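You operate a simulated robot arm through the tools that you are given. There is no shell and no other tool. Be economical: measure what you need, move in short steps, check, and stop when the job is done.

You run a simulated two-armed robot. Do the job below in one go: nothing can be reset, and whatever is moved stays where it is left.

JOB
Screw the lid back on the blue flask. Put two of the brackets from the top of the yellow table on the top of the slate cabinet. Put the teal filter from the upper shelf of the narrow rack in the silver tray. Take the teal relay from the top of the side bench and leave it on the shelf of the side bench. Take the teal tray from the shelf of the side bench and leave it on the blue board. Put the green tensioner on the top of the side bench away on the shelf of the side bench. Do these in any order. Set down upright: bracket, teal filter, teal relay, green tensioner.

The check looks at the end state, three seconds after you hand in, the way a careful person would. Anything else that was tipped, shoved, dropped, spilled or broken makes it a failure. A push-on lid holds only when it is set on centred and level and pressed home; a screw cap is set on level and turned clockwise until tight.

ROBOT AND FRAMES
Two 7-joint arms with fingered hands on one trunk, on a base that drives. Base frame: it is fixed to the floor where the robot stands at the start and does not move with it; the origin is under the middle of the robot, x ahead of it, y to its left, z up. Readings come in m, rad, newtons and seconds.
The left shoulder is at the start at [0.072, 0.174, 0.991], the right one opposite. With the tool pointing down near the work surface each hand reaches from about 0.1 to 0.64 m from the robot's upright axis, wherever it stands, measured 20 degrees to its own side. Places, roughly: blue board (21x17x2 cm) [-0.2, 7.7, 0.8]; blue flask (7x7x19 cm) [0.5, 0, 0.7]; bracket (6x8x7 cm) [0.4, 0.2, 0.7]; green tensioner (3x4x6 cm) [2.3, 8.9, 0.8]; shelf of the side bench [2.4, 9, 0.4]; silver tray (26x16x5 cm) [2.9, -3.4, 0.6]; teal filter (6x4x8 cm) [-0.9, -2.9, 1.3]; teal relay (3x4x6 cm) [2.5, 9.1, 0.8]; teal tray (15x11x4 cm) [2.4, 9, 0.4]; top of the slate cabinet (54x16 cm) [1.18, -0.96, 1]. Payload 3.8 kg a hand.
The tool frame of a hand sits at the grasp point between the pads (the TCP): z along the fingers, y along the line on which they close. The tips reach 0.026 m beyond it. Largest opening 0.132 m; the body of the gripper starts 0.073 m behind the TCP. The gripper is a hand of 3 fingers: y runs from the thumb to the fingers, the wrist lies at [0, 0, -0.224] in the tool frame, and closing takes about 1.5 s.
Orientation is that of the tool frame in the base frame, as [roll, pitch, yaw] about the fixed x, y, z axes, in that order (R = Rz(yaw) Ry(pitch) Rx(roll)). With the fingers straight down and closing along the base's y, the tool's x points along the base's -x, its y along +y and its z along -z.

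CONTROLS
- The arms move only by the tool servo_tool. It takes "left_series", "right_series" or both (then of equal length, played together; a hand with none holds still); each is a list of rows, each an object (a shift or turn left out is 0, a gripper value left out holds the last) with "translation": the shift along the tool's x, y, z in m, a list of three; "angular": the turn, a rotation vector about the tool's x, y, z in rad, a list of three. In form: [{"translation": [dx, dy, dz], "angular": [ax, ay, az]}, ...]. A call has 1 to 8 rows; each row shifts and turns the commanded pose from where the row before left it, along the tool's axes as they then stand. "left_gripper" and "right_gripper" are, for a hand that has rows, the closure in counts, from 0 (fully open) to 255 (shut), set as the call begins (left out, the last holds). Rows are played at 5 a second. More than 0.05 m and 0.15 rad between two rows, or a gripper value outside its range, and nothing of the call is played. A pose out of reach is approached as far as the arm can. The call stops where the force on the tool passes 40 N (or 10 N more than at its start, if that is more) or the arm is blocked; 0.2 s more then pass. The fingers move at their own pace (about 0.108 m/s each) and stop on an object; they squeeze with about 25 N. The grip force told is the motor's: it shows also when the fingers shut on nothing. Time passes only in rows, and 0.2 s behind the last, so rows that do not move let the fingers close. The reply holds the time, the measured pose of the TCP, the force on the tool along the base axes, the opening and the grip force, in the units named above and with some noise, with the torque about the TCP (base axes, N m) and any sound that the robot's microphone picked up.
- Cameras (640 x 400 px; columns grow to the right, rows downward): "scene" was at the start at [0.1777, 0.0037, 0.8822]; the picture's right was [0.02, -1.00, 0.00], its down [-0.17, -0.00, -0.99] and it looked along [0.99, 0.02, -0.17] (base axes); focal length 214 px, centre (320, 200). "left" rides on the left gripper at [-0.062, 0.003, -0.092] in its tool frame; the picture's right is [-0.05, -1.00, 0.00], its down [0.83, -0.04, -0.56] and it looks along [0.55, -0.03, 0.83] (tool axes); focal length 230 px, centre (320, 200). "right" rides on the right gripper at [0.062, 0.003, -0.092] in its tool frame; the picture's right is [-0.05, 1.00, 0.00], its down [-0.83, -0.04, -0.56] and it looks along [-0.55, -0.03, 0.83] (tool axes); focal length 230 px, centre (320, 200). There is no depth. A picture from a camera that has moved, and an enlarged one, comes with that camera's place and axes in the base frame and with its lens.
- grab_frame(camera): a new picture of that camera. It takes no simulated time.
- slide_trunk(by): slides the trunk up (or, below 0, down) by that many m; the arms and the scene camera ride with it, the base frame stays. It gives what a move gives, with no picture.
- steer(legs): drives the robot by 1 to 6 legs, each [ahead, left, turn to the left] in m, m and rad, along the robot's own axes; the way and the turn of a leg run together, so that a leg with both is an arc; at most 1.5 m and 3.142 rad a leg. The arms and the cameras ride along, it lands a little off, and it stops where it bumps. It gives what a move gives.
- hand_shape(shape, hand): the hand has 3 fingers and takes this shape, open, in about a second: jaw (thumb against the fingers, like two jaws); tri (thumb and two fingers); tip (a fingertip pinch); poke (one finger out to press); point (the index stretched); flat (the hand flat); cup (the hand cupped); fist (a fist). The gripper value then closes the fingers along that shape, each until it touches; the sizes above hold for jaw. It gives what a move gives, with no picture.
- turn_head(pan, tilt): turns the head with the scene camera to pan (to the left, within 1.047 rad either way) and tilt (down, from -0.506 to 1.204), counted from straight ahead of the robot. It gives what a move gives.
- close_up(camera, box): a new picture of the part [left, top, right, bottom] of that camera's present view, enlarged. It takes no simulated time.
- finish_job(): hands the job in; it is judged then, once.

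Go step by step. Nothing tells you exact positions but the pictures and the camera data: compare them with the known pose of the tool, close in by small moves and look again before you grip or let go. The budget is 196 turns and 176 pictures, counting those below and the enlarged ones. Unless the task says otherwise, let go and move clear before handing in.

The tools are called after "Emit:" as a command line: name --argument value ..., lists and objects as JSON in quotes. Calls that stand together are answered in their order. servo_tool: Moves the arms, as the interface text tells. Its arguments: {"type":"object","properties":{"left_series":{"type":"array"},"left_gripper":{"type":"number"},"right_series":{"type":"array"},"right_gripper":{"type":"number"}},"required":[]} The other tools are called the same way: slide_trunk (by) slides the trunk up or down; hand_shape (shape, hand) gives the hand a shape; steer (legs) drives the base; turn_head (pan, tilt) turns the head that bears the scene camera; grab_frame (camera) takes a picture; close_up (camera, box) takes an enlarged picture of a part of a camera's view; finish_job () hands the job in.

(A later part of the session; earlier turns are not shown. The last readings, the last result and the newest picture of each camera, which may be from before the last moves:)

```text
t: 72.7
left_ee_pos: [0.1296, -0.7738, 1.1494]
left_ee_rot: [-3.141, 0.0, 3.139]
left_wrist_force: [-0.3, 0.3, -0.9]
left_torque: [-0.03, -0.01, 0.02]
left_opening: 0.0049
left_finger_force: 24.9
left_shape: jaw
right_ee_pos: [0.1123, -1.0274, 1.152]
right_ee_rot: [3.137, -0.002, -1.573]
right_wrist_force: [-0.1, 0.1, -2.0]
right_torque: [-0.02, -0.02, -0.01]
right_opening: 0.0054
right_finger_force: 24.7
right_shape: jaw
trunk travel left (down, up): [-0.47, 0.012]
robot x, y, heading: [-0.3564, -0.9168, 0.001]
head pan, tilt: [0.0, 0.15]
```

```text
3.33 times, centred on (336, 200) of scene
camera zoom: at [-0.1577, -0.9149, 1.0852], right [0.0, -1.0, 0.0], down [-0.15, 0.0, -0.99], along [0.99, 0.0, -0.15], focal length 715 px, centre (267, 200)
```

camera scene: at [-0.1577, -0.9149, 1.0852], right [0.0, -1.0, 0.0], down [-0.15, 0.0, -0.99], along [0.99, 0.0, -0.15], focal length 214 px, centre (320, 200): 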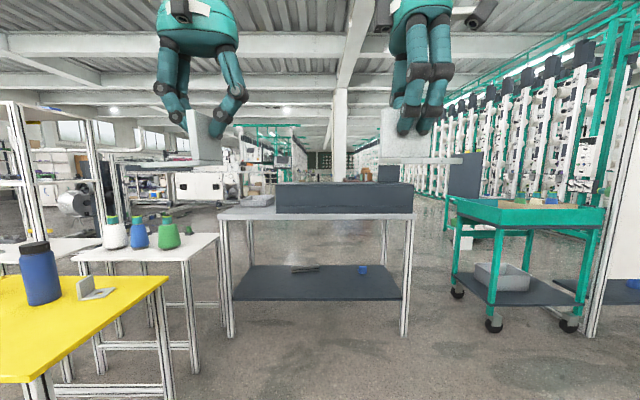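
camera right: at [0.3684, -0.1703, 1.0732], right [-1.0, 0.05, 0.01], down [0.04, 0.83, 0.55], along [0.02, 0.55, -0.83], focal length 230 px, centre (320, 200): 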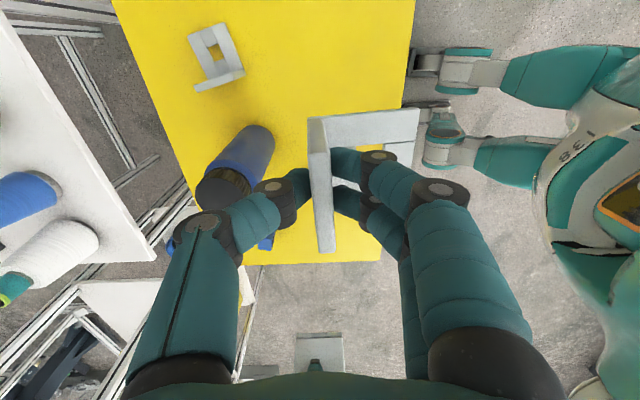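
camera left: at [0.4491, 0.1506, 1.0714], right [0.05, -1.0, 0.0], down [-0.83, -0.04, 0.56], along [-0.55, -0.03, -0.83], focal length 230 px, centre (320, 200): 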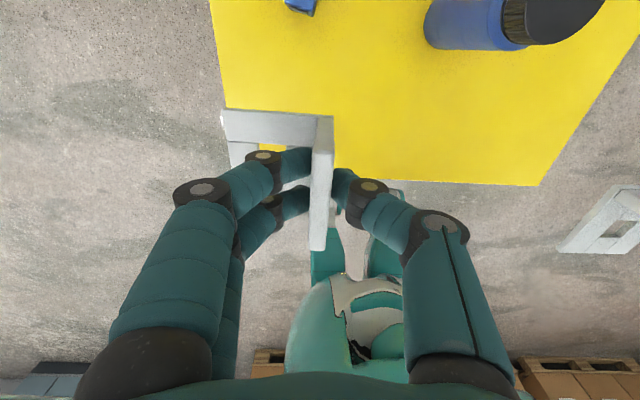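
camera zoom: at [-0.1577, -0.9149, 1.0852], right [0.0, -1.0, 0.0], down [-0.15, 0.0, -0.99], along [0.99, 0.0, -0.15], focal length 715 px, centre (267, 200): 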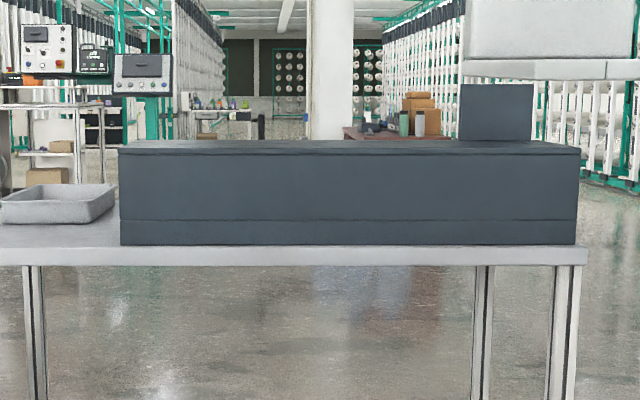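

Emit:
steer --legs '[[0.5, 0, 0]]'

Emit:
turn_head --pan 0 --tilt 0.45

Emit:
grab_frame --camera "scene"

Emit:
grab_frame --camera "right"

```text
t: 75.7
left_ee_pos: [0.6327, -0.7801, 1.1508]
left_ee_rot: [-3.141, 0.0, 3.132]
left_wrist_force: [0.0, 0.7, -2.2]
left_torque: [-0.02, 0.02, 0.01]
left_opening: 0.0049
left_finger_force: 25.1
left_shape: jaw
right_ee_pos: [0.6147, -1.0335, 1.1506]
right_ee_rot: [3.137, -0.003, -1.581]
right_wrist_force: [0.2, 0.0, -1.8]
right_torque: [-0.04, -0.01, 0.01]
right_opening: 0.005
right_finger_force: 25.2
right_shape: jaw
trunk travel left (down, up): [-0.47, 0.012]
robot x, y, heading: [0.1429, -0.9161, -0.01]
head pan, tilt: [0.0, 0.15]
```

```text
t: 76.5
left_ee_pos: [0.6329, -0.7807, 1.1496]
left_ee_rot: [3.14, 0.0, 3.131]
left_wrist_force: [0.3, 0.8, -2.3]
left_torque: [0.01, 0.0, 0.02]
left_opening: 0.0049
left_finger_force: 25.0
left_shape: jaw
right_ee_pos: [0.6152, -1.0334, 1.1522]
right_ee_rot: [3.136, -0.002, -1.579]
right_wrist_force: [-0.1, -0.6, -2.0]
right_torque: [0.01, -0.02, -0.01]
right_opening: 0.0049
right_finger_force: 24.9
right_shape: jaw
trunk travel left (down, up): [-0.47, 0.012]
robot x, y, heading: [0.1445, -0.9199, -0.009]
head pan, tilt: [0.0, 0.45]
```

```text
117 pictures are left
camera scene: at [0.3443, -0.9198, 1.0573], right [-0.01, -1.0, 0.0], down [-0.43, 0.0, -0.9], along [0.9, -0.01, -0.43], focal length 214 px, centre (320, 200)
```

scene: 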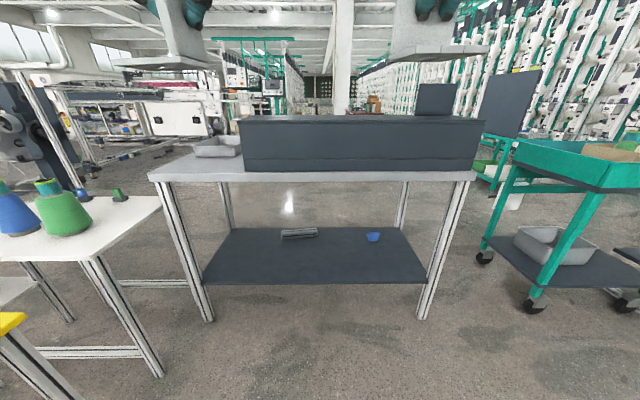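

```text
116 pictures are left
camera right: at [0.6121, -1.0946, 1.2437], right [-1.0, 0.06, 0.01], down [0.05, 0.83, 0.55], along [0.03, 0.55, -0.83], focal length 230 px, centre (320, 200)
```

right: 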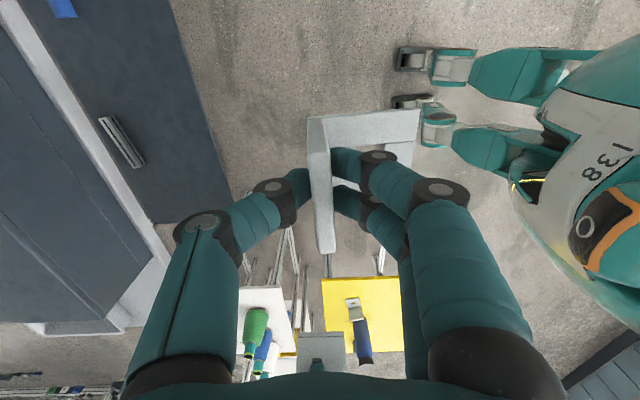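

Emit:
steer --legs '[[0.3, 0, 0.01]]'

Emit:
turn_head --pan 0 --tilt 0.55

Emit:
grab_frame --camera "scene"

Emit:
grab_frame --camera "right"

```text
t: 78.5
left_ee_pos: [0.9289, -0.7778, 1.15]
left_ee_rot: [-3.14, 0.0, 3.139]
left_wrist_force: [-0.1, -0.2, -1.5]
left_torque: [-0.01, -0.01, -0.01]
left_opening: 0.0048
left_finger_force: 24.9
left_shape: jaw
right_ee_pos: [0.9138, -1.0296, 1.1519]
right_ee_rot: [3.135, -0.001, -1.569]
right_wrist_force: [0.1, -0.3, -2.0]
right_torque: [-0.03, -0.04, -0.01]
right_opening: 0.005
right_finger_force: 24.8
right_shape: jaw
trunk travel left (down, up): [-0.47, 0.012]
robot x, y, heading: [0.442, -0.9232, -0.0]
head pan, tilt: [0.0, 0.45]
```

```text
t: 79.2
left_ee_pos: [0.9302, -0.7772, 1.1495]
left_ee_rot: [-3.141, 0.001, 3.14]
left_wrist_force: [0.4, -0.4, -1.9]
left_torque: [-0.03, -0.01, -0.02]
left_opening: 0.0051
left_finger_force: 24.8
left_shape: jaw
right_ee_pos: [0.9134, -1.0302, 1.1518]
right_ee_rot: [3.138, -0.001, -1.568]
right_wrist_force: [0.6, 0.4, -2.0]
right_torque: [-0.01, -0.03, 0.01]
right_opening: 0.0053
right_finger_force: 24.7
right_shape: jaw
trunk travel left (down, up): [-0.47, 0.012]
robot x, y, heading: [0.4398, -0.9213, 0.0]
head pan, tilt: [0.0, 0.55]
```

```text
115 pictures are left
camera scene: at [0.6401, -0.9196, 1.0481], right [0.0, -1.0, 0.0], down [-0.52, 0.0, -0.85], along [0.85, 0.0, -0.52], focal length 214 px, centre (320, 200)
```

scene: 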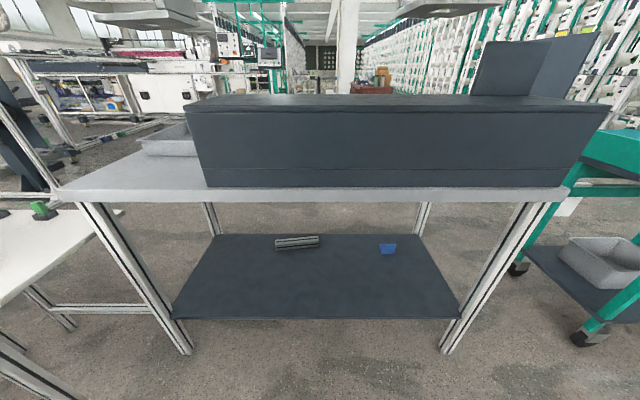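

```text
114 pictures are left
camera right: at [0.9118, -1.0917, 1.2435], right [-1.0, 0.05, 0.01], down [0.04, 0.83, 0.55], along [0.02, 0.55, -0.83], focal length 230 px, centre (320, 200)
```

right: 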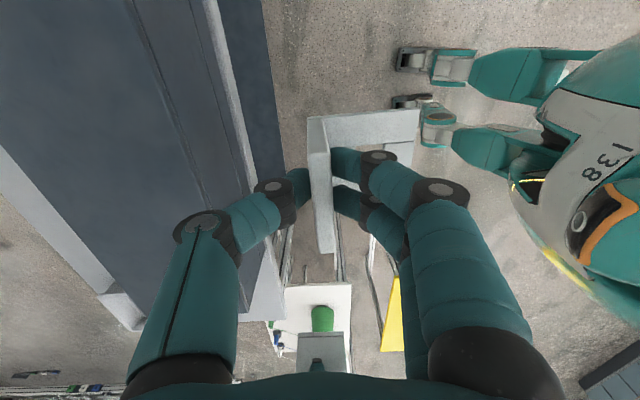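

Cabinet top runs from about x 1.07 to 1.28 at z about 0.98, with the front 54 cm left of the panel free. I'll move the base a little closer.

Emit:
steer --legs '[[0.17, 0, 0]]'

Emit:
servo_tool --left_series '[{"translation": [-0.02, 0, 0]}, {"translation": [-0.02, 0, 0]}, {"translation": [-0.02, 0, 0]}, {"translation": [-0.015, 0, 0]}, {}]' --right_series '[{"translation": [0, -0.025, 0]}, {"translation": [0, -0.025, 0]}, {"translation": [0, -0.025, 0]}, {"translation": [0, -0.025, 0]}, {}]'

Emit:
grab_frame --camera "scene"

Emit:
grab_frame --camera "right"

Emit:
grab_frame --camera "left"

```text
t: 80.7
left_ee_pos: [1.1029, -0.778, 1.1501]
left_ee_rot: [-3.141, -0.001, 3.139]
left_wrist_force: [0.4, 0.2, -2.2]
left_torque: [-0.02, -0.02, -0.07]
left_opening: 0.0049
left_finger_force: 24.9
left_shape: jaw
right_ee_pos: [1.0884, -1.0306, 1.152]
right_ee_rot: [3.135, -0.003, -1.57]
right_wrist_force: [-0.5, 0.6, -1.9]
right_torque: [-0.01, 0.0, -0.03]
right_opening: 0.005
right_finger_force: 24.7
right_shape: jaw
trunk travel left (down, up): [-0.47, 0.012]
robot x, y, heading: [0.6198, -0.9156, -0.005]
head pan, tilt: [0.0, 0.55]
```

```text
t: 81.9
left_ee_pos: [1.1787, -0.7787, 1.1496]
left_ee_rot: [-3.141, 0.0, 3.139]
left_wrist_force: [-0.3, 1.1, -1.1]
left_torque: [0.0, 0.01, -0.01]
left_opening: 0.0048
left_finger_force: 25.1
left_shape: jaw
right_ee_pos: [1.1883, -1.0322, 1.1516]
right_ee_rot: [3.139, -0.002, -1.568]
right_wrist_force: [0.2, 0.3, -1.3]
right_torque: [0.03, -0.05, -0.02]
right_opening: 0.0052
right_finger_force: 24.9
right_shape: jaw
trunk travel left (down, up): [-0.47, 0.012]
robot x, y, heading: [0.6206, -0.924, -0.002]
head pan, tilt: [0.0, 0.55]
```

```text
113 pictures are left
camera scene: at [0.8141, -0.92, 1.0483], right [0.0, -1.0, 0.0], down [-0.52, 0.0, -0.85], along [0.85, 0.0, -0.52], focal length 214 px, centre (320, 200)
```

scene: 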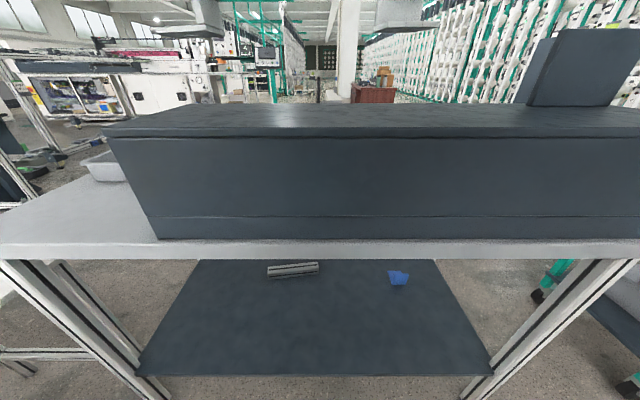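

```text
112 pictures are left
camera right: at [1.1854, -1.0923, 1.2435], right [-1.0, 0.05, 0.0], down [0.04, 0.83, 0.55], along [0.02, 0.55, -0.83], focal length 230 px, centre (320, 200)
```

right: 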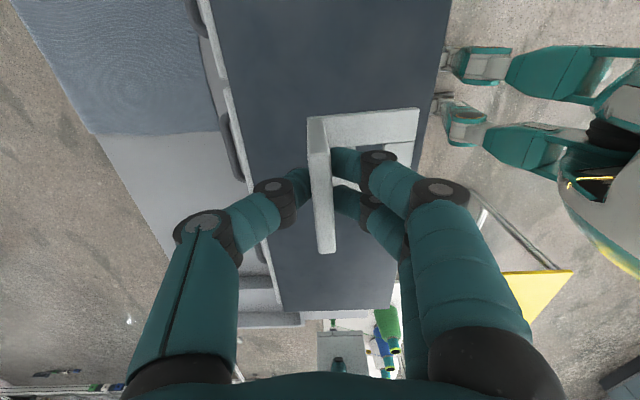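

```text
111 pictures are left
camera left: at [1.2396, -0.7742, 1.2416], right [0.05, -1.0, 0.0], down [-0.83, -0.04, 0.55], along [-0.55, -0.03, -0.83], focal length 230 px, centre (320, 200)
```

left: 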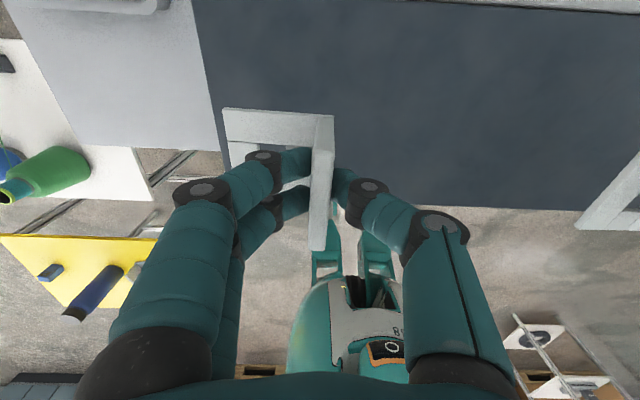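

Top height works out at about 0.98, so contact should come at TCP z near 1.045. Lowering most of the way first.

Emit:
servo_tool --left_series '[{"translation": [0, -0.015, 0.02]}, {"translation": [0, -0.015, 0.02]}, {"translation": [0, 0, 0.02]}, {"translation": [0, 0, 0.02]}, {"translation": [0, 0, 0.01]}, {}]' --right_series '[{"translation": [0, 0, 0.02]}, {"translation": [0, 0, 0.02]}, {"translation": [0, 0, 0.02]}, {"translation": [0, 0, 0.02]}, {"translation": [0, 0, 0.012]}, {}]'

Emit:
grab_frame --camera "scene"

```text
t: 83.3
left_ee_pos: [1.1781, -0.8075, 1.0597]
left_ee_rot: [-3.141, -0.001, 3.14]
left_wrist_force: [-0.2, -0.1, -1.4]
left_torque: [-0.04, 0.02, -0.01]
left_opening: 0.0048
left_finger_force: 25.0
left_shape: jaw
right_ee_pos: [1.1869, -1.0306, 1.0602]
right_ee_rot: [3.138, -0.002, -1.569]
right_wrist_force: [-0.3, -0.2, -2.5]
right_torque: [-0.02, 0.02, 0.02]
right_opening: 0.0053
right_finger_force: 25.2
right_shape: jaw
trunk travel left (down, up): [-0.47, 0.012]
robot x, y, heading: [0.616, -0.921, -0.006]
head pan, tilt: [0.0, 0.55]
```

```text
110 pictures are left
camera scene: at [0.8143, -0.9198, 1.0483], right [0.0, -1.0, 0.0], down [-0.52, 0.0, -0.85], along [0.85, 0.0, -0.52], focal length 214 px, centre (320, 200)
```

scene: 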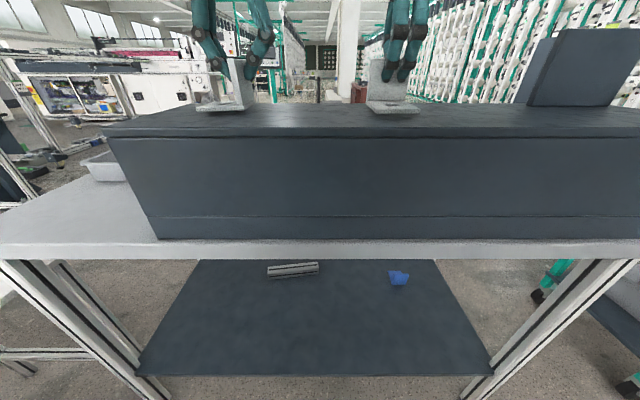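

Emit:
servo_tool --left_series '[{"translation": [0, 0, 0.0025]}, {"translation": [0, 0, 0.0025]}, {"translation": [0, 0, 0.0025]}, {"translation": [0, 0, 0.0025]}, {}]' --right_series '[{"translation": [0, 0, 0.0025]}, {"translation": [0, 0, 0.0025]}, {"translation": [0, 0, 0.0025]}, {"translation": [0, 0, 0.0025]}, {}]'

Emit:
close_up --camera "scene" --box '[180, 50, 436, 150]'

```text
t: 84.5
left_ee_pos: [1.1776, -0.8071, 1.0522]
left_ee_rot: [-3.14, 0.003, 3.139]
left_wrist_force: [2.4, 0.2, 8.6]
left_torque: [0.06, -0.01, -0.04]
left_opening: 0.0052
left_finger_force: 24.3
left_shape: jaw
right_ee_pos: [1.1856, -1.03, 1.0509]
right_ee_rot: [3.139, -0.002, -1.569]
right_wrist_force: [1.6, 0.3, 1.5]
right_torque: [0.01, 0.03, -0.04]
right_opening: 0.0049
right_finger_force: 24.8
right_shape: jaw
trunk travel left (down, up): [-0.47, 0.012]
robot x, y, heading: [0.6177, -0.9201, 0.001]
head pan, tilt: [0.0, 0.55]
```

```text
2.50 times, centred on (308, 100) of scene
camera zoom: at [0.814, -0.9198, 1.0486], right [0.0, -1.0, 0.0], down [-0.52, 0.0, -0.85], along [0.85, 0.0, -0.52], focal length 536 px, centre (350, 450)
```

zoom: 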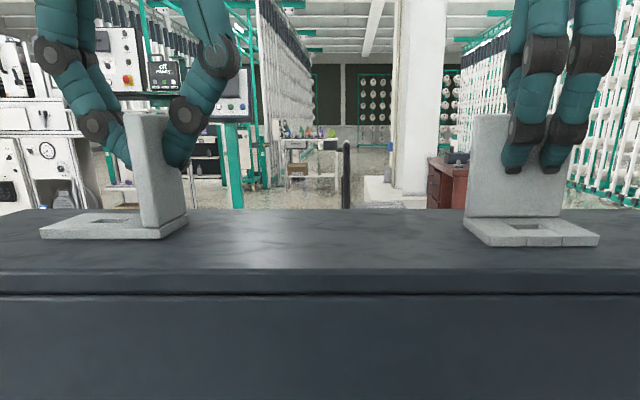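

Emit:
servo_tool --right_series '[{"translation": [0, 0, 0.001]}, {"translation": [0, 0, 0.001]}, {}]'

Emit:
servo_tool --left_series '[{}, {}, {}]' --right_series '[{}, {}, {}]' --left_gripper 150 --right_gripper 150

Emit:
close_up --camera "scene" --box '[180, 50, 436, 150]'

```text
t: 85.3
left_ee_pos: [1.1784, -0.8083, 1.0516]
left_ee_rot: [-3.14, 0.003, 3.139]
left_wrist_force: [4.9, 0.8, 11.5]
left_torque: [0.05, -0.05, 0.04]
left_opening: 0.0052
left_finger_force: 25.1
left_shape: jaw
right_ee_pos: [1.1865, -1.03, 1.0496]
right_ee_rot: [3.14, -0.001, -1.57]
right_wrist_force: [3.2, 0.4, 11.0]
right_torque: [0.01, -0.05, 0.0]
right_opening: 0.0052
right_finger_force: 25.1
right_shape: jaw
trunk travel left (down, up): [-0.47, 0.012]
robot x, y, heading: [0.6181, -0.9204, -0.001]
head pan, tilt: [0.0, 0.55]
```

```text
t: 86.1
left_ee_pos: [1.1775, -0.8074, 1.0498]
left_ee_rot: [-3.14, -0.001, 3.139]
left_wrist_force: [0.1, -0.4, 0.4]
left_torque: [0.0, -0.03, 0.02]
left_opening: 0.0535
left_finger_force: 0.1
left_shape: jaw
right_ee_pos: [1.1869, -1.0317, 1.0485]
right_ee_rot: [3.138, -0.004, -1.57]
right_wrist_force: [0.2, 0.1, -0.6]
right_torque: [-0.01, -0.01, -0.02]
right_opening: 0.054
right_finger_force: 0.1
right_shape: jaw
trunk travel left (down, up): [-0.47, 0.012]
robot x, y, heading: [0.6195, -0.9243, -0.001]
head pan, tilt: [0.0, 0.55]
```

```text
2.50 times, centred on (308, 100) of scene
camera zoom: at [0.814, -0.9198, 1.0481], right [0.0, -1.0, 0.0], down [-0.52, 0.0, -0.85], along [0.85, 0.0, -0.52], focal length 536 px, centre (350, 450)
```

zoom: 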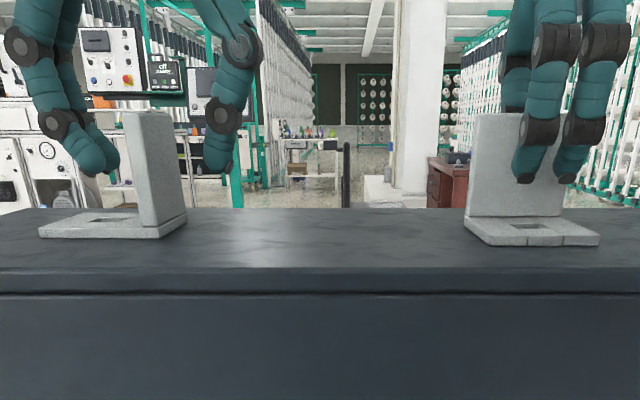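

Both brackets stand free on the cabinet. Raising and retracting the hands, then backing out.

Emit:
servo_tool --left_series '[{"translation": [0, 0, -0.04]}, {"translation": [0, 0, -0.04]}, {"translation": [0, 0, -0.04]}, {"translation": [0.045, 0, 0]}, {"translation": [0.045, 0, 0]}, {"translation": [0.045, 0, 0]}, {"translation": [0.045, 0, 0]}, {}]' --right_series '[{"translation": [0, 0, -0.04]}, {"translation": [0, 0, -0.04]}, {"translation": [0, 0, -0.04]}, {"translation": [0, 0.045, 0]}, {"translation": [0, 0.045, 0]}, {"translation": [0, 0.045, 0]}, {"translation": [0, 0.045, 0]}, {}]'

Emit:
steer --legs '[[-0.6, 0, 0], [0, 0, -1.57]]'

Emit:
turn_head --pan -0.4 --tilt 0.1

Emit:
grab_frame --camera "scene"

```text
t: 87.9
left_ee_pos: [0.999, -0.8034, 1.1679]
left_ee_rot: [3.14, -0.001, 3.14]
left_wrist_force: [0.2, 0.1, -0.8]
left_torque: [-0.01, -0.02, -0.02]
left_opening: 0.0538
left_finger_force: 0.1
left_shape: jaw
right_ee_pos: [1.0076, -1.0297, 1.1679]
right_ee_rot: [3.134, -0.001, -1.569]
right_wrist_force: [0.8, 0.0, 0.3]
right_torque: [0.0, 0.0, 0.02]
right_opening: 0.0542
right_finger_force: 0.1
right_shape: jaw
trunk travel left (down, up): [-0.47, 0.012]
robot x, y, heading: [0.6153, -0.92, 0.0]
head pan, tilt: [0.0, 0.55]
```

```text
t: 95.2
left_ee_pos: [0.1193, -1.3084, 1.169]
left_ee_rot: [3.141, -0.001, 1.53]
left_wrist_force: [-0.3, -1.0, 0.3]
left_torque: [0.0, 0.03, -0.03]
left_opening: 0.0537
left_finger_force: 0.0
left_shape: jaw
right_ee_pos: [-0.1061, -1.307, 1.1694]
right_ee_rot: [3.136, -0.001, 3.103]
right_wrist_force: [-0.8, 0.4, -0.7]
right_torque: [0.0, 0.0, -0.01]
right_opening: 0.054
right_finger_force: 0.1
right_shape: jaw
trunk travel left (down, up): [-0.47, 0.012]
robot x, y, heading: [0.0183, -0.9238, -1.614]
head pan, tilt: [0.0, 0.55]
```

```text
t: 96.1
left_ee_pos: [0.1185, -1.307, 1.1687]
left_ee_rot: [3.14, 0.0, 1.529]
left_wrist_force: [0.3, 0.3, 0.3]
left_torque: [0.0, 0.01, -0.04]
left_opening: 0.0537
left_finger_force: 0.0
left_shape: jaw
right_ee_pos: [-0.1075, -1.3069, 1.1686]
right_ee_rot: [3.137, -0.003, 3.103]
right_wrist_force: [0.4, 0.3, -0.5]
right_torque: [0.0, 0.0, -0.04]
right_opening: 0.0541
right_finger_force: 0.0
right_shape: jaw
trunk travel left (down, up): [-0.47, 0.012]
robot x, y, heading: [0.0187, -0.9213, -1.616]
head pan, tilt: [-0.4, 0.099]
```

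```text
107 pictures are left
camera scene: at [-0.0269, -1.1111, 1.0898], right [-0.9, 0.43, 0.0], down [0.04, 0.09, -0.99], along [-0.42, -0.9, -0.1], focal length 214 px, centre (320, 200)
```

scene: 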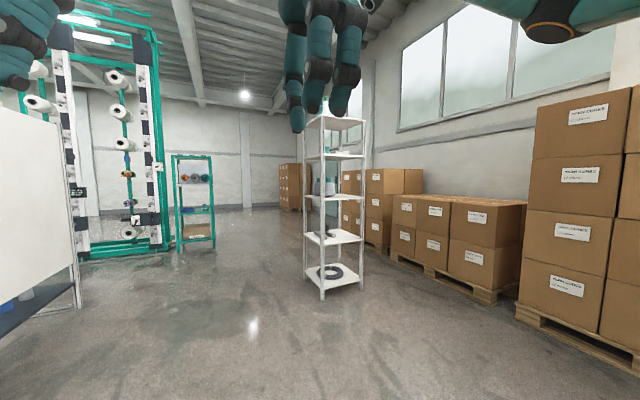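

Emit:
close_up --camera "scene" --box '[270, 100, 400, 310]'

```text
1.90 times, centred on (335, 205) of scene
camera zoom: at [-0.0269, -1.1111, 1.0898], right [-0.9, 0.43, 0.0], down [0.04, 0.09, -0.99], along [-0.42, -0.9, -0.1], focal length 408 px, centre (291, 190)
```

zoom: 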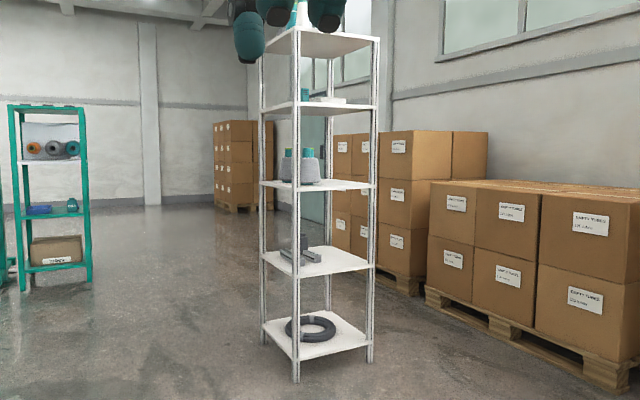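

The narrow rack stands at about (-0.9, -2.9), with a teal item on its upper shelf. I'll drive up to its near face.

Emit:
steer --legs '[[0.8, -0.82, 0.046]]'

Emit:
turn_head --pan 0 --tilt -0.1

Emit:
grab_frame --camera "scene"

```text
t: 103.6
left_ee_pos: [-0.681, -2.0825, 1.1698]
left_ee_rot: [3.142, 0.001, 1.591]
left_wrist_force: [-1.2, -0.9, 0.4]
left_torque: [-0.01, -0.02, 0.02]
left_opening: 0.0538
left_finger_force: 0.0
left_shape: jaw
right_ee_pos: [-0.9062, -2.0958, 1.1684]
right_ee_rot: [3.135, -0.001, -3.116]
right_wrist_force: [-0.2, 0.0, -1.4]
right_torque: [-0.01, -0.01, 0.03]
right_opening: 0.054
right_finger_force: 0.1
right_shape: jaw
trunk travel left (down, up): [-0.47, 0.012]
robot x, y, heading: [-0.8054, -1.7033, -1.549]
head pan, tilt: [-0.4, 0.099]
```

```text
t: 104.5
left_ee_pos: [-0.6817, -2.0827, 1.1691]
left_ee_rot: [-3.141, -0.001, 1.592]
left_wrist_force: [-0.5, 0.5, 0.0]
left_torque: [-0.01, 0.0, -0.02]
left_opening: 0.054
left_finger_force: 0.1
left_shape: jaw
right_ee_pos: [-0.906, -2.0954, 1.1683]
right_ee_rot: [3.135, -0.001, -3.116]
right_wrist_force: [-0.1, 0.3, 0.0]
right_torque: [0.0, 0.0, 0.02]
right_opening: 0.0538
right_finger_force: 0.1
right_shape: jaw
trunk travel left (down, up): [-0.47, 0.012]
robot x, y, heading: [-0.8034, -1.7011, -1.546]
head pan, tilt: [0.0, -0.099]
```

```text
105 pictures are left
camera scene: at [-0.8032, -1.8972, 1.1077], right [-1.0, -0.02, 0.0], down [0.0, -0.1, -1.0], along [0.02, -0.99, 0.1], focal length 214 px, centre (320, 200)
```

scene: 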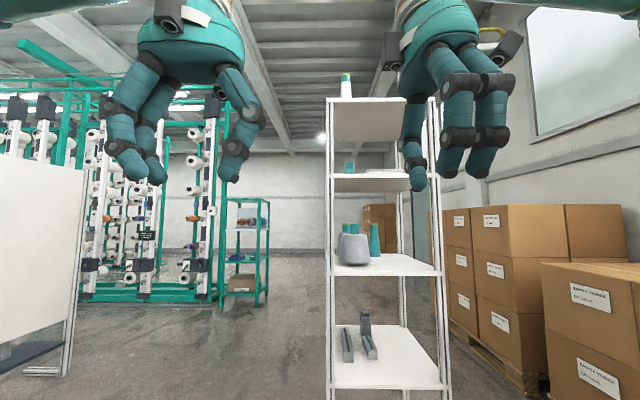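

The filter sits near the front left of the upper shelf, about (-0.916, -2.88), spanning roughly z 1.29–1.38. I'll bring the right hand to a forward-pointing, tilted pose.

Emit:
servo_tool --right_series '[{"angular": [0, 0, 0.145]}, {"angular": [0, 0, 0.145]}, {"angular": [0, 0, 0.145]}, {"angular": [0, 0, 0.145]}, {"angular": [0, 0, 0.145]}, {"angular": [0, 0, 0.145]}, {"angular": [0, 0, 0.145]}, {"angular": [0, 0, 0.145]}]' --right_gripper 60

Emit:
servo_tool --right_series '[{"angular": [0, 0, 0.145]}, {"angular": [0, 0, 0.145]}, {"angular": [0, 0, 0.145]}, {"translation": [-0.042, 0, 0], "angular": [0, -0.137, 0]}, {"translation": [-0.042, 0, 0], "angular": [0, -0.137, 0]}, {"translation": [-0.042, 0, 0], "angular": [0, -0.137, 0]}, {"translation": [-0.042, 0, 0], "angular": [0, -0.137, 0]}, {}]'

Emit:
grab_frame --camera "scene"

Emit:
grab_frame --camera "right"

```text
t: 106.3
left_ee_pos: [-0.6815, -2.0819, 1.1691]
left_ee_rot: [3.141, 0.001, 1.593]
left_wrist_force: [0.1, -0.3, 0.4]
left_torque: [0.01, -0.01, -0.03]
left_opening: 0.0541
left_finger_force: 0.0
left_shape: jaw
right_ee_pos: [-0.9049, -2.0949, 1.1681]
right_ee_rot: [3.141, -0.004, 2.004]
right_wrist_force: [-0.2, 0.1, -1.1]
right_torque: [0.01, 0.0, 0.03]
right_opening: 0.1007
right_finger_force: 0.1
right_shape: jaw
trunk travel left (down, up): [-0.47, 0.012]
robot x, y, heading: [-0.806, -1.7049, -1.548]
head pan, tilt: [0.0, -0.099]
```

```text
t: 108.1
left_ee_pos: [-0.6809, -2.0814, 1.1686]
left_ee_rot: [-3.14, -0.001, 1.592]
left_wrist_force: [-0.7, -0.6, 0.1]
left_torque: [0.01, 0.03, 0.03]
left_opening: 0.0539
left_finger_force: 0.1
left_shape: jaw
right_ee_pos: [-0.9054, -2.2576, 1.203]
right_ee_rot: [-3.139, 0.544, 1.573]
right_wrist_force: [0.1, 0.2, -1.0]
right_torque: [0.03, -0.01, -0.02]
right_opening: 0.1008
right_finger_force: 0.0
right_shape: jaw
trunk travel left (down, up): [-0.47, 0.012]
robot x, y, heading: [-0.8072, -1.7046, -1.546]
head pan, tilt: [0.0, -0.099]
```

```text
104 pictures are left
camera scene: at [-0.8032, -1.897, 1.1078], right [-1.0, -0.02, 0.0], down [0.0, -0.1, -0.99], along [0.02, -0.99, 0.1], focal length 214 px, centre (320, 200)
```

scene: 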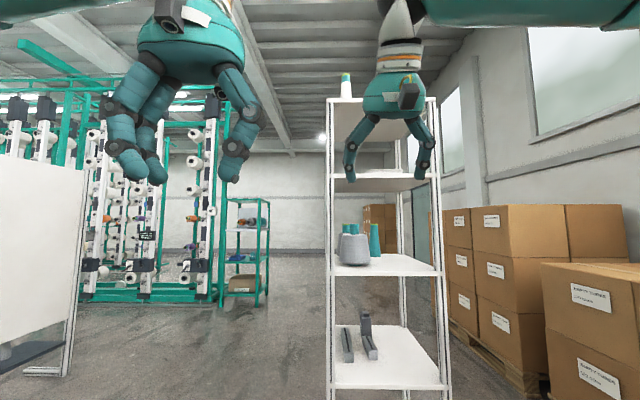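

```text
103 pictures are left
camera right: at [-0.9019, -2.1564, 1.25], right [1.0, -0.04, 0.02], down [-0.04, -0.42, 0.91], along [-0.03, -0.91, -0.42], focal length 230 px, centre (320, 200)
```

right: 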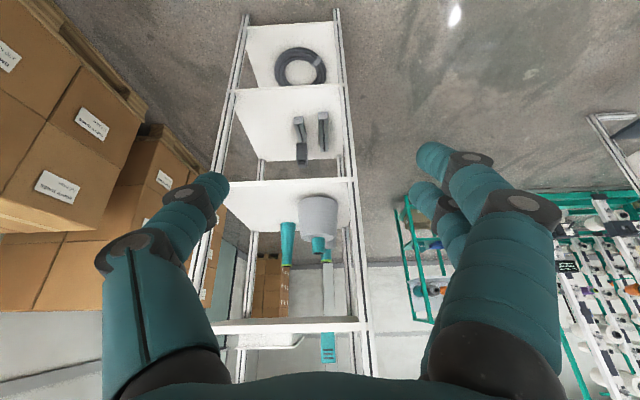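

Emit:
close_up --camera "right" --box '[200, 290, 400, 400]'

Emit:
close_up --camera "scene" --box '[310, 90, 470, 210]'

```text
3.20 times, centred on (300, 345) of right
camera zoom: at [-0.9019, -2.1564, 1.25], right [1.0, -0.04, 0.02], down [-0.04, -0.42, 0.91], along [-0.03, -0.91, -0.42], focal length 736 px, centre (384, -264)
```

zoom: 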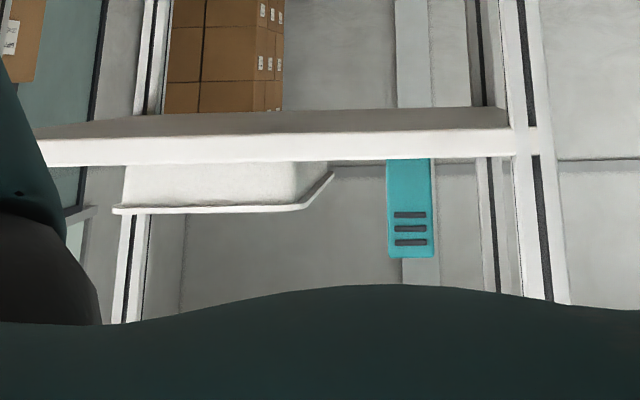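

```text
3.33 times, centred on (390, 150) of scene
camera zoom: at [-0.8032, -1.897, 1.1078], right [-1.0, -0.02, 0.0], down [0.0, -0.1, -0.99], along [0.02, -0.99, 0.1], focal length 715 px, centre (87, 367)
```

zoom: 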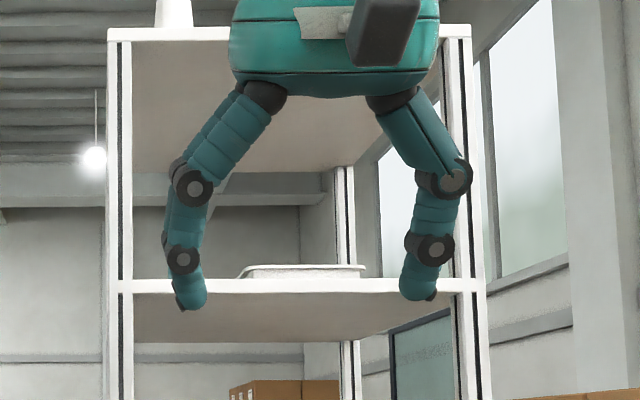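

Emit:
servo_tool --right_series '[{"translation": [-0.042, 0, 0], "angular": [0, -0.138, 0]}, {"translation": [-0.042, 0, 0], "angular": [0, -0.138, 0]}, {"translation": [-0.042, 0, 0], "angular": [0, -0.138, 0]}, {"angular": [-0.09, 0, -0.063]}, {"angular": [-0.09, 0, -0.063]}, {}]' --right_gripper 105

Emit:
grab_frame --camera "scene"

```text
t: 109.5
left_ee_pos: [-0.6812, -2.0825, 1.1705]
left_ee_rot: [3.141, -0.001, 1.592]
left_wrist_force: [0.7, 0.6, -0.4]
left_torque: [-0.01, 0.0, 0.0]
left_opening: 0.0539
left_finger_force: 0.1
left_shape: jaw
right_ee_pos: [-0.9051, -2.3553, 1.2807]
right_ee_rot: [-3.139, 0.959, 1.794]
right_wrist_force: [0.2, -0.6, -0.7]
right_torque: [-0.01, 0.02, -0.02]
right_opening: 0.0779
right_finger_force: 0.2
right_shape: jaw
trunk travel left (down, up): [-0.47, 0.012]
robot x, y, heading: [-0.8084, -1.703, -1.553]
head pan, tilt: [0.0, -0.099]
```

```text
100 pictures are left
camera scene: at [-0.8029, -1.8971, 1.1078], right [-1.0, -0.02, 0.0], down [0.0, -0.1, -1.0], along [0.02, -0.99, 0.1], focal length 214 px, centre (320, 200)
```

scene: 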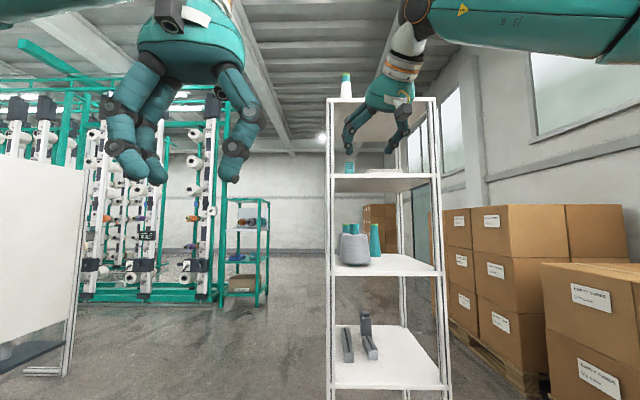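

Emit:
servo_tool --right_series '[{"translation": [-0.0328, 0, -0.023]}, {"translation": [-0.0328, 0, -0.023]}, {"translation": [-0.0328, 0, -0.023]}, {"translation": [-0.0328, 0, -0.023]}, {}]' --left_series '[{"translation": [0.02, 0.025, 0]}, {"translation": [0.02, 0.025, 0]}, {"translation": [0, 0.025, 0]}, {"translation": [0, 0.025, 0]}, {}]'

Emit:
steer --legs '[[0.35, 0, -0.02]]'

Emit:
grab_frame --camera "scene"

Emit:
grab_frame --camera "right"

```text
t: 110.7
left_ee_pos: [-0.5835, -2.0411, 1.1706]
left_ee_rot: [3.141, -0.001, 1.592]
left_wrist_force: [0.0, 0.0, 1.4]
left_torque: [0.0, 0.01, 0.02]
left_opening: 0.054
left_finger_force: 0.0
left_shape: jaw
right_ee_pos: [-0.9056, -2.3574, 1.4409]
right_ee_rot: [-3.14, 0.954, 1.793]
right_wrist_force: [-0.5, -0.1, -0.4]
right_torque: [0.0, -0.04, 0.07]
right_opening: 0.0782
right_finger_force: 0.0
right_shape: jaw
trunk travel left (down, up): [-0.47, 0.012]
robot x, y, heading: [-0.8028, -1.7053, -1.548]
head pan, tilt: [0.0, -0.099]
```

```text
t: 113.0
left_ee_pos: [-0.5874, -2.3887, 1.171]
left_ee_rot: [-3.141, 0.002, 1.567]
left_wrist_force: [-0.2, -0.2, -0.3]
left_torque: [-0.02, 0.01, 0.0]
left_opening: 0.0542
left_finger_force: 0.0
left_shape: jaw
right_ee_pos: [-0.9171, -2.6974, 1.4415]
right_ee_rot: [-3.137, 0.957, 1.77]
right_wrist_force: [-0.8, -0.4, -0.3]
right_torque: [-0.02, 0.01, 0.0]
right_opening: 0.0781
right_finger_force: 0.1
right_shape: jaw
trunk travel left (down, up): [-0.47, 0.012]
robot x, y, heading: [-0.8052, -2.0518, -1.579]
head pan, tilt: [0.0, -0.099]
```

```text
99 pictures are left
camera scene: at [-0.8045, -2.2423, 1.1079], right [-1.0, 0.0, 0.0], down [0.0, -0.1, -0.99], along [0.0, -0.99, 0.1], focal length 214 px, centre (320, 200)
```

scene: 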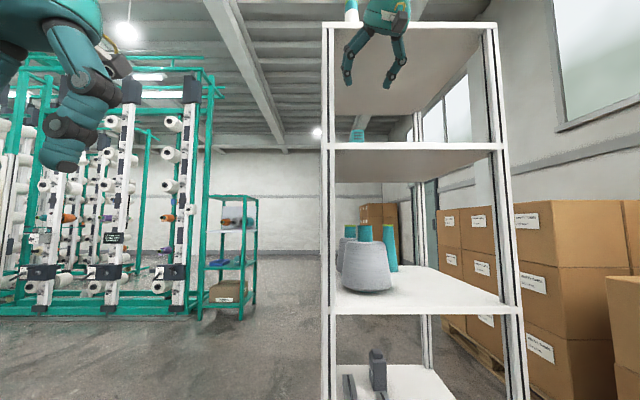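

```text
98 pictures are left
camera right: at [-0.9351, -2.5893, 1.4436], right [0.99, 0.17, 0.04], down [-0.04, -0.03, 1.0], along [0.17, -0.99, -0.02], focal length 230 px, centre (320, 200)
```

right: 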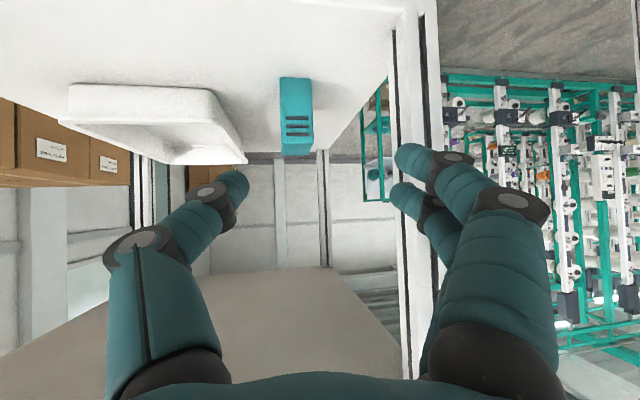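

Emit:
close_up --camera "right" --box '[230, 40, 390, 200]'

Emit:
close_up --camera "scene" --box '[310, 10, 450, 160]'

```text
2.50 times, centred on (310, 120) of right
camera zoom: at [-0.9351, -2.5893, 1.4436], right [0.99, 0.17, 0.04], down [-0.04, -0.03, 1.0], along [0.17, -0.99, -0.02], focal length 575 px, centre (345, 400)
```

zoom: 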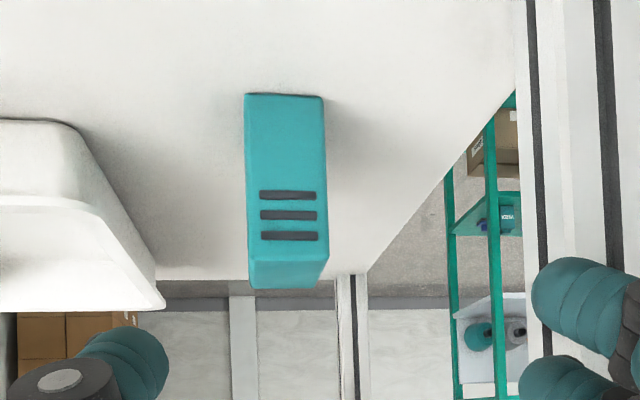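

```text
2.67 times, centred on (380, 85) of scene
camera zoom: at [-0.8045, -2.2423, 1.1079], right [-1.0, 0.0, 0.0], down [0.0, -0.1, -0.99], along [0.0, -0.99, 0.1], focal length 572 px, centre (160, 507)
```

zoom: 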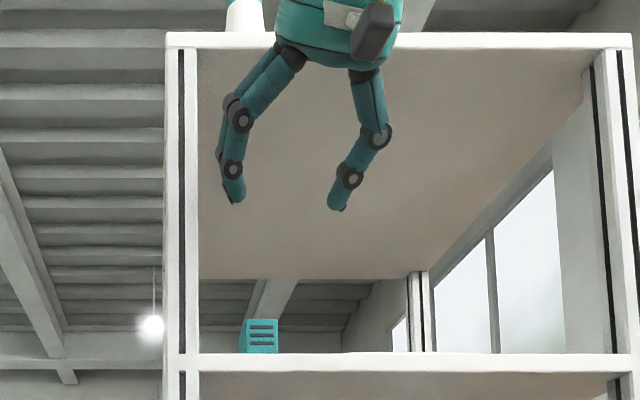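

Filter centre is about (-0.911, -2.878), 1.298–1.375 high, with the post at x -0.83 and a white tray at x < -1.0. I'll pull the hand back a little, then drive the base in.

Emit:
servo_tool --right_series '[{"translation": [0.022, 0, -0.0313]}, {"translation": [0.022, 0, -0.0313]}, {"translation": [0.022, 0, -0.0313]}, {"translation": [0.022, 0, -0.0313]}, {}]'

Emit:
steer --legs '[[0.26, 0, 0]]'

Emit:
grab_frame --camera "right"

Emit:
grab_frame --camera "scene"

```text
t: 114.2
left_ee_pos: [-0.5856, -2.3907, 1.1691]
left_ee_rot: [3.141, 0.0, 1.567]
left_wrist_force: [0.3, -0.2, -0.6]
left_torque: [0.02, -0.01, -0.01]
left_opening: 0.054
left_finger_force: 0.1
left_shape: jaw
right_ee_pos: [-0.9483, -2.5492, 1.438]
right_ee_rot: [-3.139, 0.958, 1.769]
right_wrist_force: [0.1, -0.2, -0.1]
right_torque: [0.01, -0.01, 0.0]
right_opening: 0.0784
right_finger_force: 0.1
right_shape: jaw
trunk travel left (down, up): [-0.47, 0.012]
robot x, y, heading: [-0.804, -2.0485, -1.572]
head pan, tilt: [0.0, -0.099]
```

```text
t: 116.0
left_ee_pos: [-0.5868, -2.6476, 1.1699]
left_ee_rot: [-3.141, 0.001, 1.571]
left_wrist_force: [1.1, -0.1, 1.0]
left_torque: [-0.02, 0.0, -0.03]
left_opening: 0.0541
left_finger_force: 0.0
left_shape: jaw
right_ee_pos: [-0.9481, -2.8087, 1.4393]
right_ee_rot: [-3.138, 0.956, 1.773]
right_wrist_force: [-0.4, 0.1, 0.5]
right_torque: [0.0, -0.02, 0.01]
right_opening: 0.0781
right_finger_force: 0.0
right_shape: jaw
trunk travel left (down, up): [-0.47, 0.012]
robot x, y, heading: [-0.8045, -2.3103, -1.569]
head pan, tilt: [0.0, -0.099]
```

```text
95 pictures are left
camera right: at [-0.9663, -2.6988, 1.4422], right [0.98, 0.17, 0.04], down [-0.04, -0.03, 1.0], along [0.17, -0.99, -0.02], focal length 230 px, centre (320, 200)
```

right: 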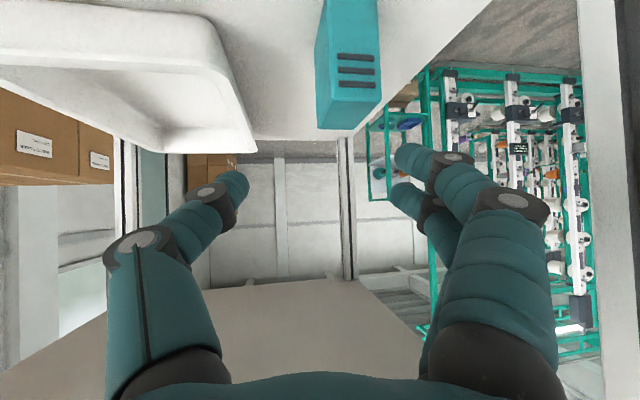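

```text
94 pictures are left
camera scene: at [-0.8042, -2.5012, 1.1079], right [-1.0, 0.0, 0.0], down [0.0, -0.1, -0.99], along [0.0, -0.99, 0.1], focal length 214 px, centre (320, 200)
```

scene: 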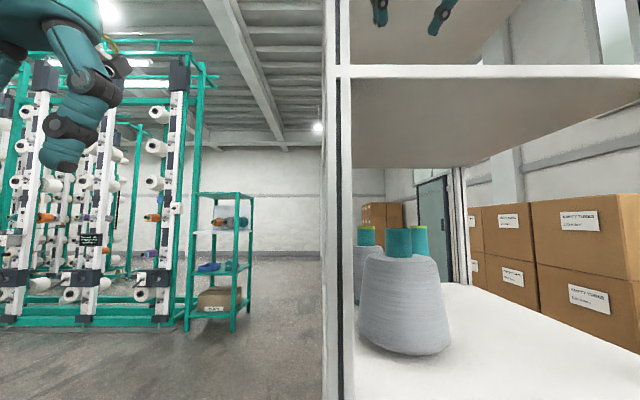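

Emit:
servo_tool --right_series '[{"translation": [0.0162, 0.0133, 0]}, {"translation": [0.0162, 0.0133, 0]}, {"translation": [0, 0, 0.025]}, {"translation": [0, 0, 0.025]}, {}]'

Emit:
grab_frame --camera "right"

```text
t: 117.2
left_ee_pos: [-0.5871, -2.6476, 1.1696]
left_ee_rot: [3.141, 0.004, 1.571]
left_wrist_force: [-0.5, 0.2, 0.1]
left_torque: [0.01, 0.0, -0.02]
left_opening: 0.0538
left_finger_force: 0.1
left_shape: jaw
right_ee_pos: [-0.9171, -2.824, 1.3842]
right_ee_rot: [-3.138, 0.958, 1.773]
right_wrist_force: [-0.5, -0.3, 0.5]
right_torque: [0.0, 0.0, 0.0]
right_opening: 0.0782
right_finger_force: 0.0
right_shape: jaw
trunk travel left (down, up): [-0.47, 0.012]
robot x, y, heading: [-0.8074, -2.3079, -1.575]
head pan, tilt: [0.0, -0.099]
```

```text
93 pictures are left
camera right: at [-0.9353, -2.7148, 1.3863], right [0.98, 0.17, 0.04], down [-0.04, -0.03, 1.0], along [0.17, -0.99, -0.02], focal length 230 px, centre (320, 200)
```

right: 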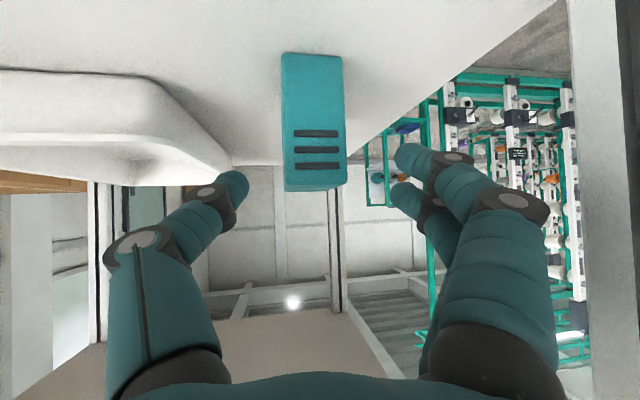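

Emit:
servo_tool --right_series '[{"translation": [0, 0, 0.02]}, {"translation": [0, 0, 0.02]}, {"translation": [0, 0, 0.016]}, {}]'

Emit:
grab_frame --camera "right"

```text
t: 118.2
left_ee_pos: [-0.5866, -2.6486, 1.1692]
left_ee_rot: [-3.141, 0.004, 1.57]
left_wrist_force: [-0.2, -0.1, 0.5]
left_torque: [-0.03, -0.02, 0.02]
left_opening: 0.0538
left_finger_force: 0.1
left_shape: jaw
right_ee_pos: [-0.9085, -2.8686, 1.3511]
right_ee_rot: [-3.138, 0.957, 1.772]
right_wrist_force: [-0.1, 0.2, -0.8]
right_torque: [0.0, -0.01, 0.01]
right_opening: 0.078
right_finger_force: 0.0
right_shape: jaw
trunk travel left (down, up): [-0.47, 0.012]
robot x, y, heading: [-0.8027, -2.3077, -1.573]
head pan, tilt: [0.0, -0.099]
```

```text
92 pictures are left
camera right: at [-0.928, -2.7611, 1.354], right [0.98, 0.17, 0.04], down [-0.04, -0.03, 1.0], along [0.17, -0.99, -0.02], focal length 230 px, centre (320, 200)
```

right: 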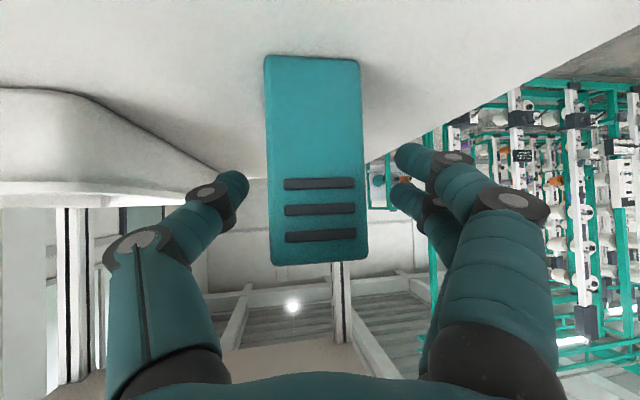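

Emit:
servo_tool --right_series '[{}, {}, {}, {}, {}, {}]' --right_gripper 255

Emit:
grab_frame --camera "right"

```text
t: 119.6
left_ee_pos: [-0.5854, -2.6486, 1.1688]
left_ee_rot: [-3.141, 0.0, 1.572]
left_wrist_force: [0.2, 0.5, -0.1]
left_torque: [-0.03, -0.04, 0.03]
left_opening: 0.054
left_finger_force: 0.0
left_shape: jaw
right_ee_pos: [-0.9097, -2.8702, 1.3517]
right_ee_rot: [-3.138, 0.958, 1.771]
right_wrist_force: [-0.4, -0.9, -0.1]
right_torque: [0.02, 0.02, 0.03]
right_opening: 0.0303
right_finger_force: 25.4
right_shape: jaw
trunk travel left (down, up): [-0.47, 0.012]
robot x, y, heading: [-0.8015, -2.3075, -1.573]
head pan, tilt: [0.0, -0.099]
```

```text
91 pictures are left
camera right: at [-0.928, -2.7612, 1.354], right [0.98, 0.17, 0.04], down [-0.04, -0.03, 1.0], along [0.17, -0.99, -0.02], focal length 230 px, centre (320, 200)
```

right: 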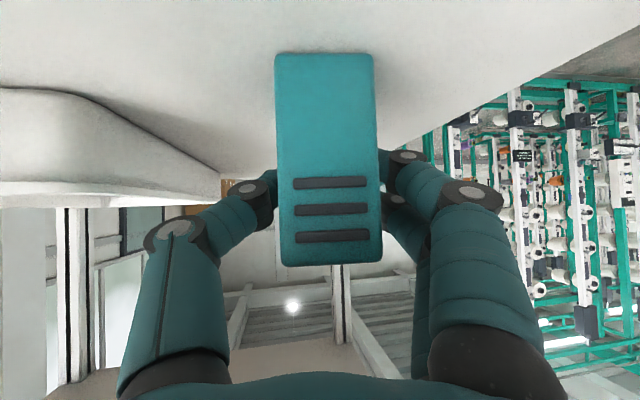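

Filter gripped. Lifting 5 cm and backing the base out.

Emit:
servo_tool --right_series '[{"translation": [-0.0137, 0, -0.0096]}, {"translation": [-0.0137, 0, -0.0096]}, {"translation": [-0.0137, 0, -0.0096]}, {}]'

Emit:
grab_frame --camera "right"

```text
t: 120.6
left_ee_pos: [-0.5864, -2.6483, 1.1696]
left_ee_rot: [3.14, 0.001, 1.572]
left_wrist_force: [-0.1, 0.4, 0.3]
left_torque: [0.02, -0.01, 0.0]
left_opening: 0.054
left_finger_force: 0.0
left_shape: jaw
right_ee_pos: [-0.9097, -2.869, 1.4026]
right_ee_rot: [-3.138, 0.957, 1.773]
right_wrist_force: [-0.8, 0.0, -1.1]
right_torque: [0.02, 0.01, -0.01]
right_opening: 0.0305
right_finger_force: 24.8
right_shape: jaw
trunk travel left (down, up): [-0.47, 0.012]
robot x, y, heading: [-0.8003, -2.3087, -1.576]
head pan, tilt: [0.0, -0.099]
```

```text
90 pictures are left
camera right: at [-0.9277, -2.7607, 1.4053], right [0.98, 0.17, 0.04], down [-0.04, -0.03, 1.0], along [0.17, -0.99, -0.03], focal length 230 px, centre (320, 200)
```

right: 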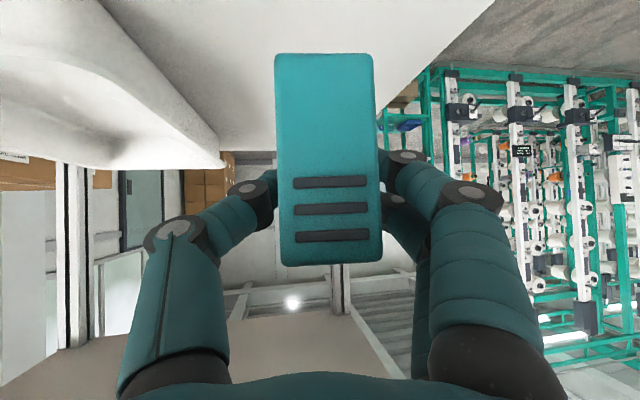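

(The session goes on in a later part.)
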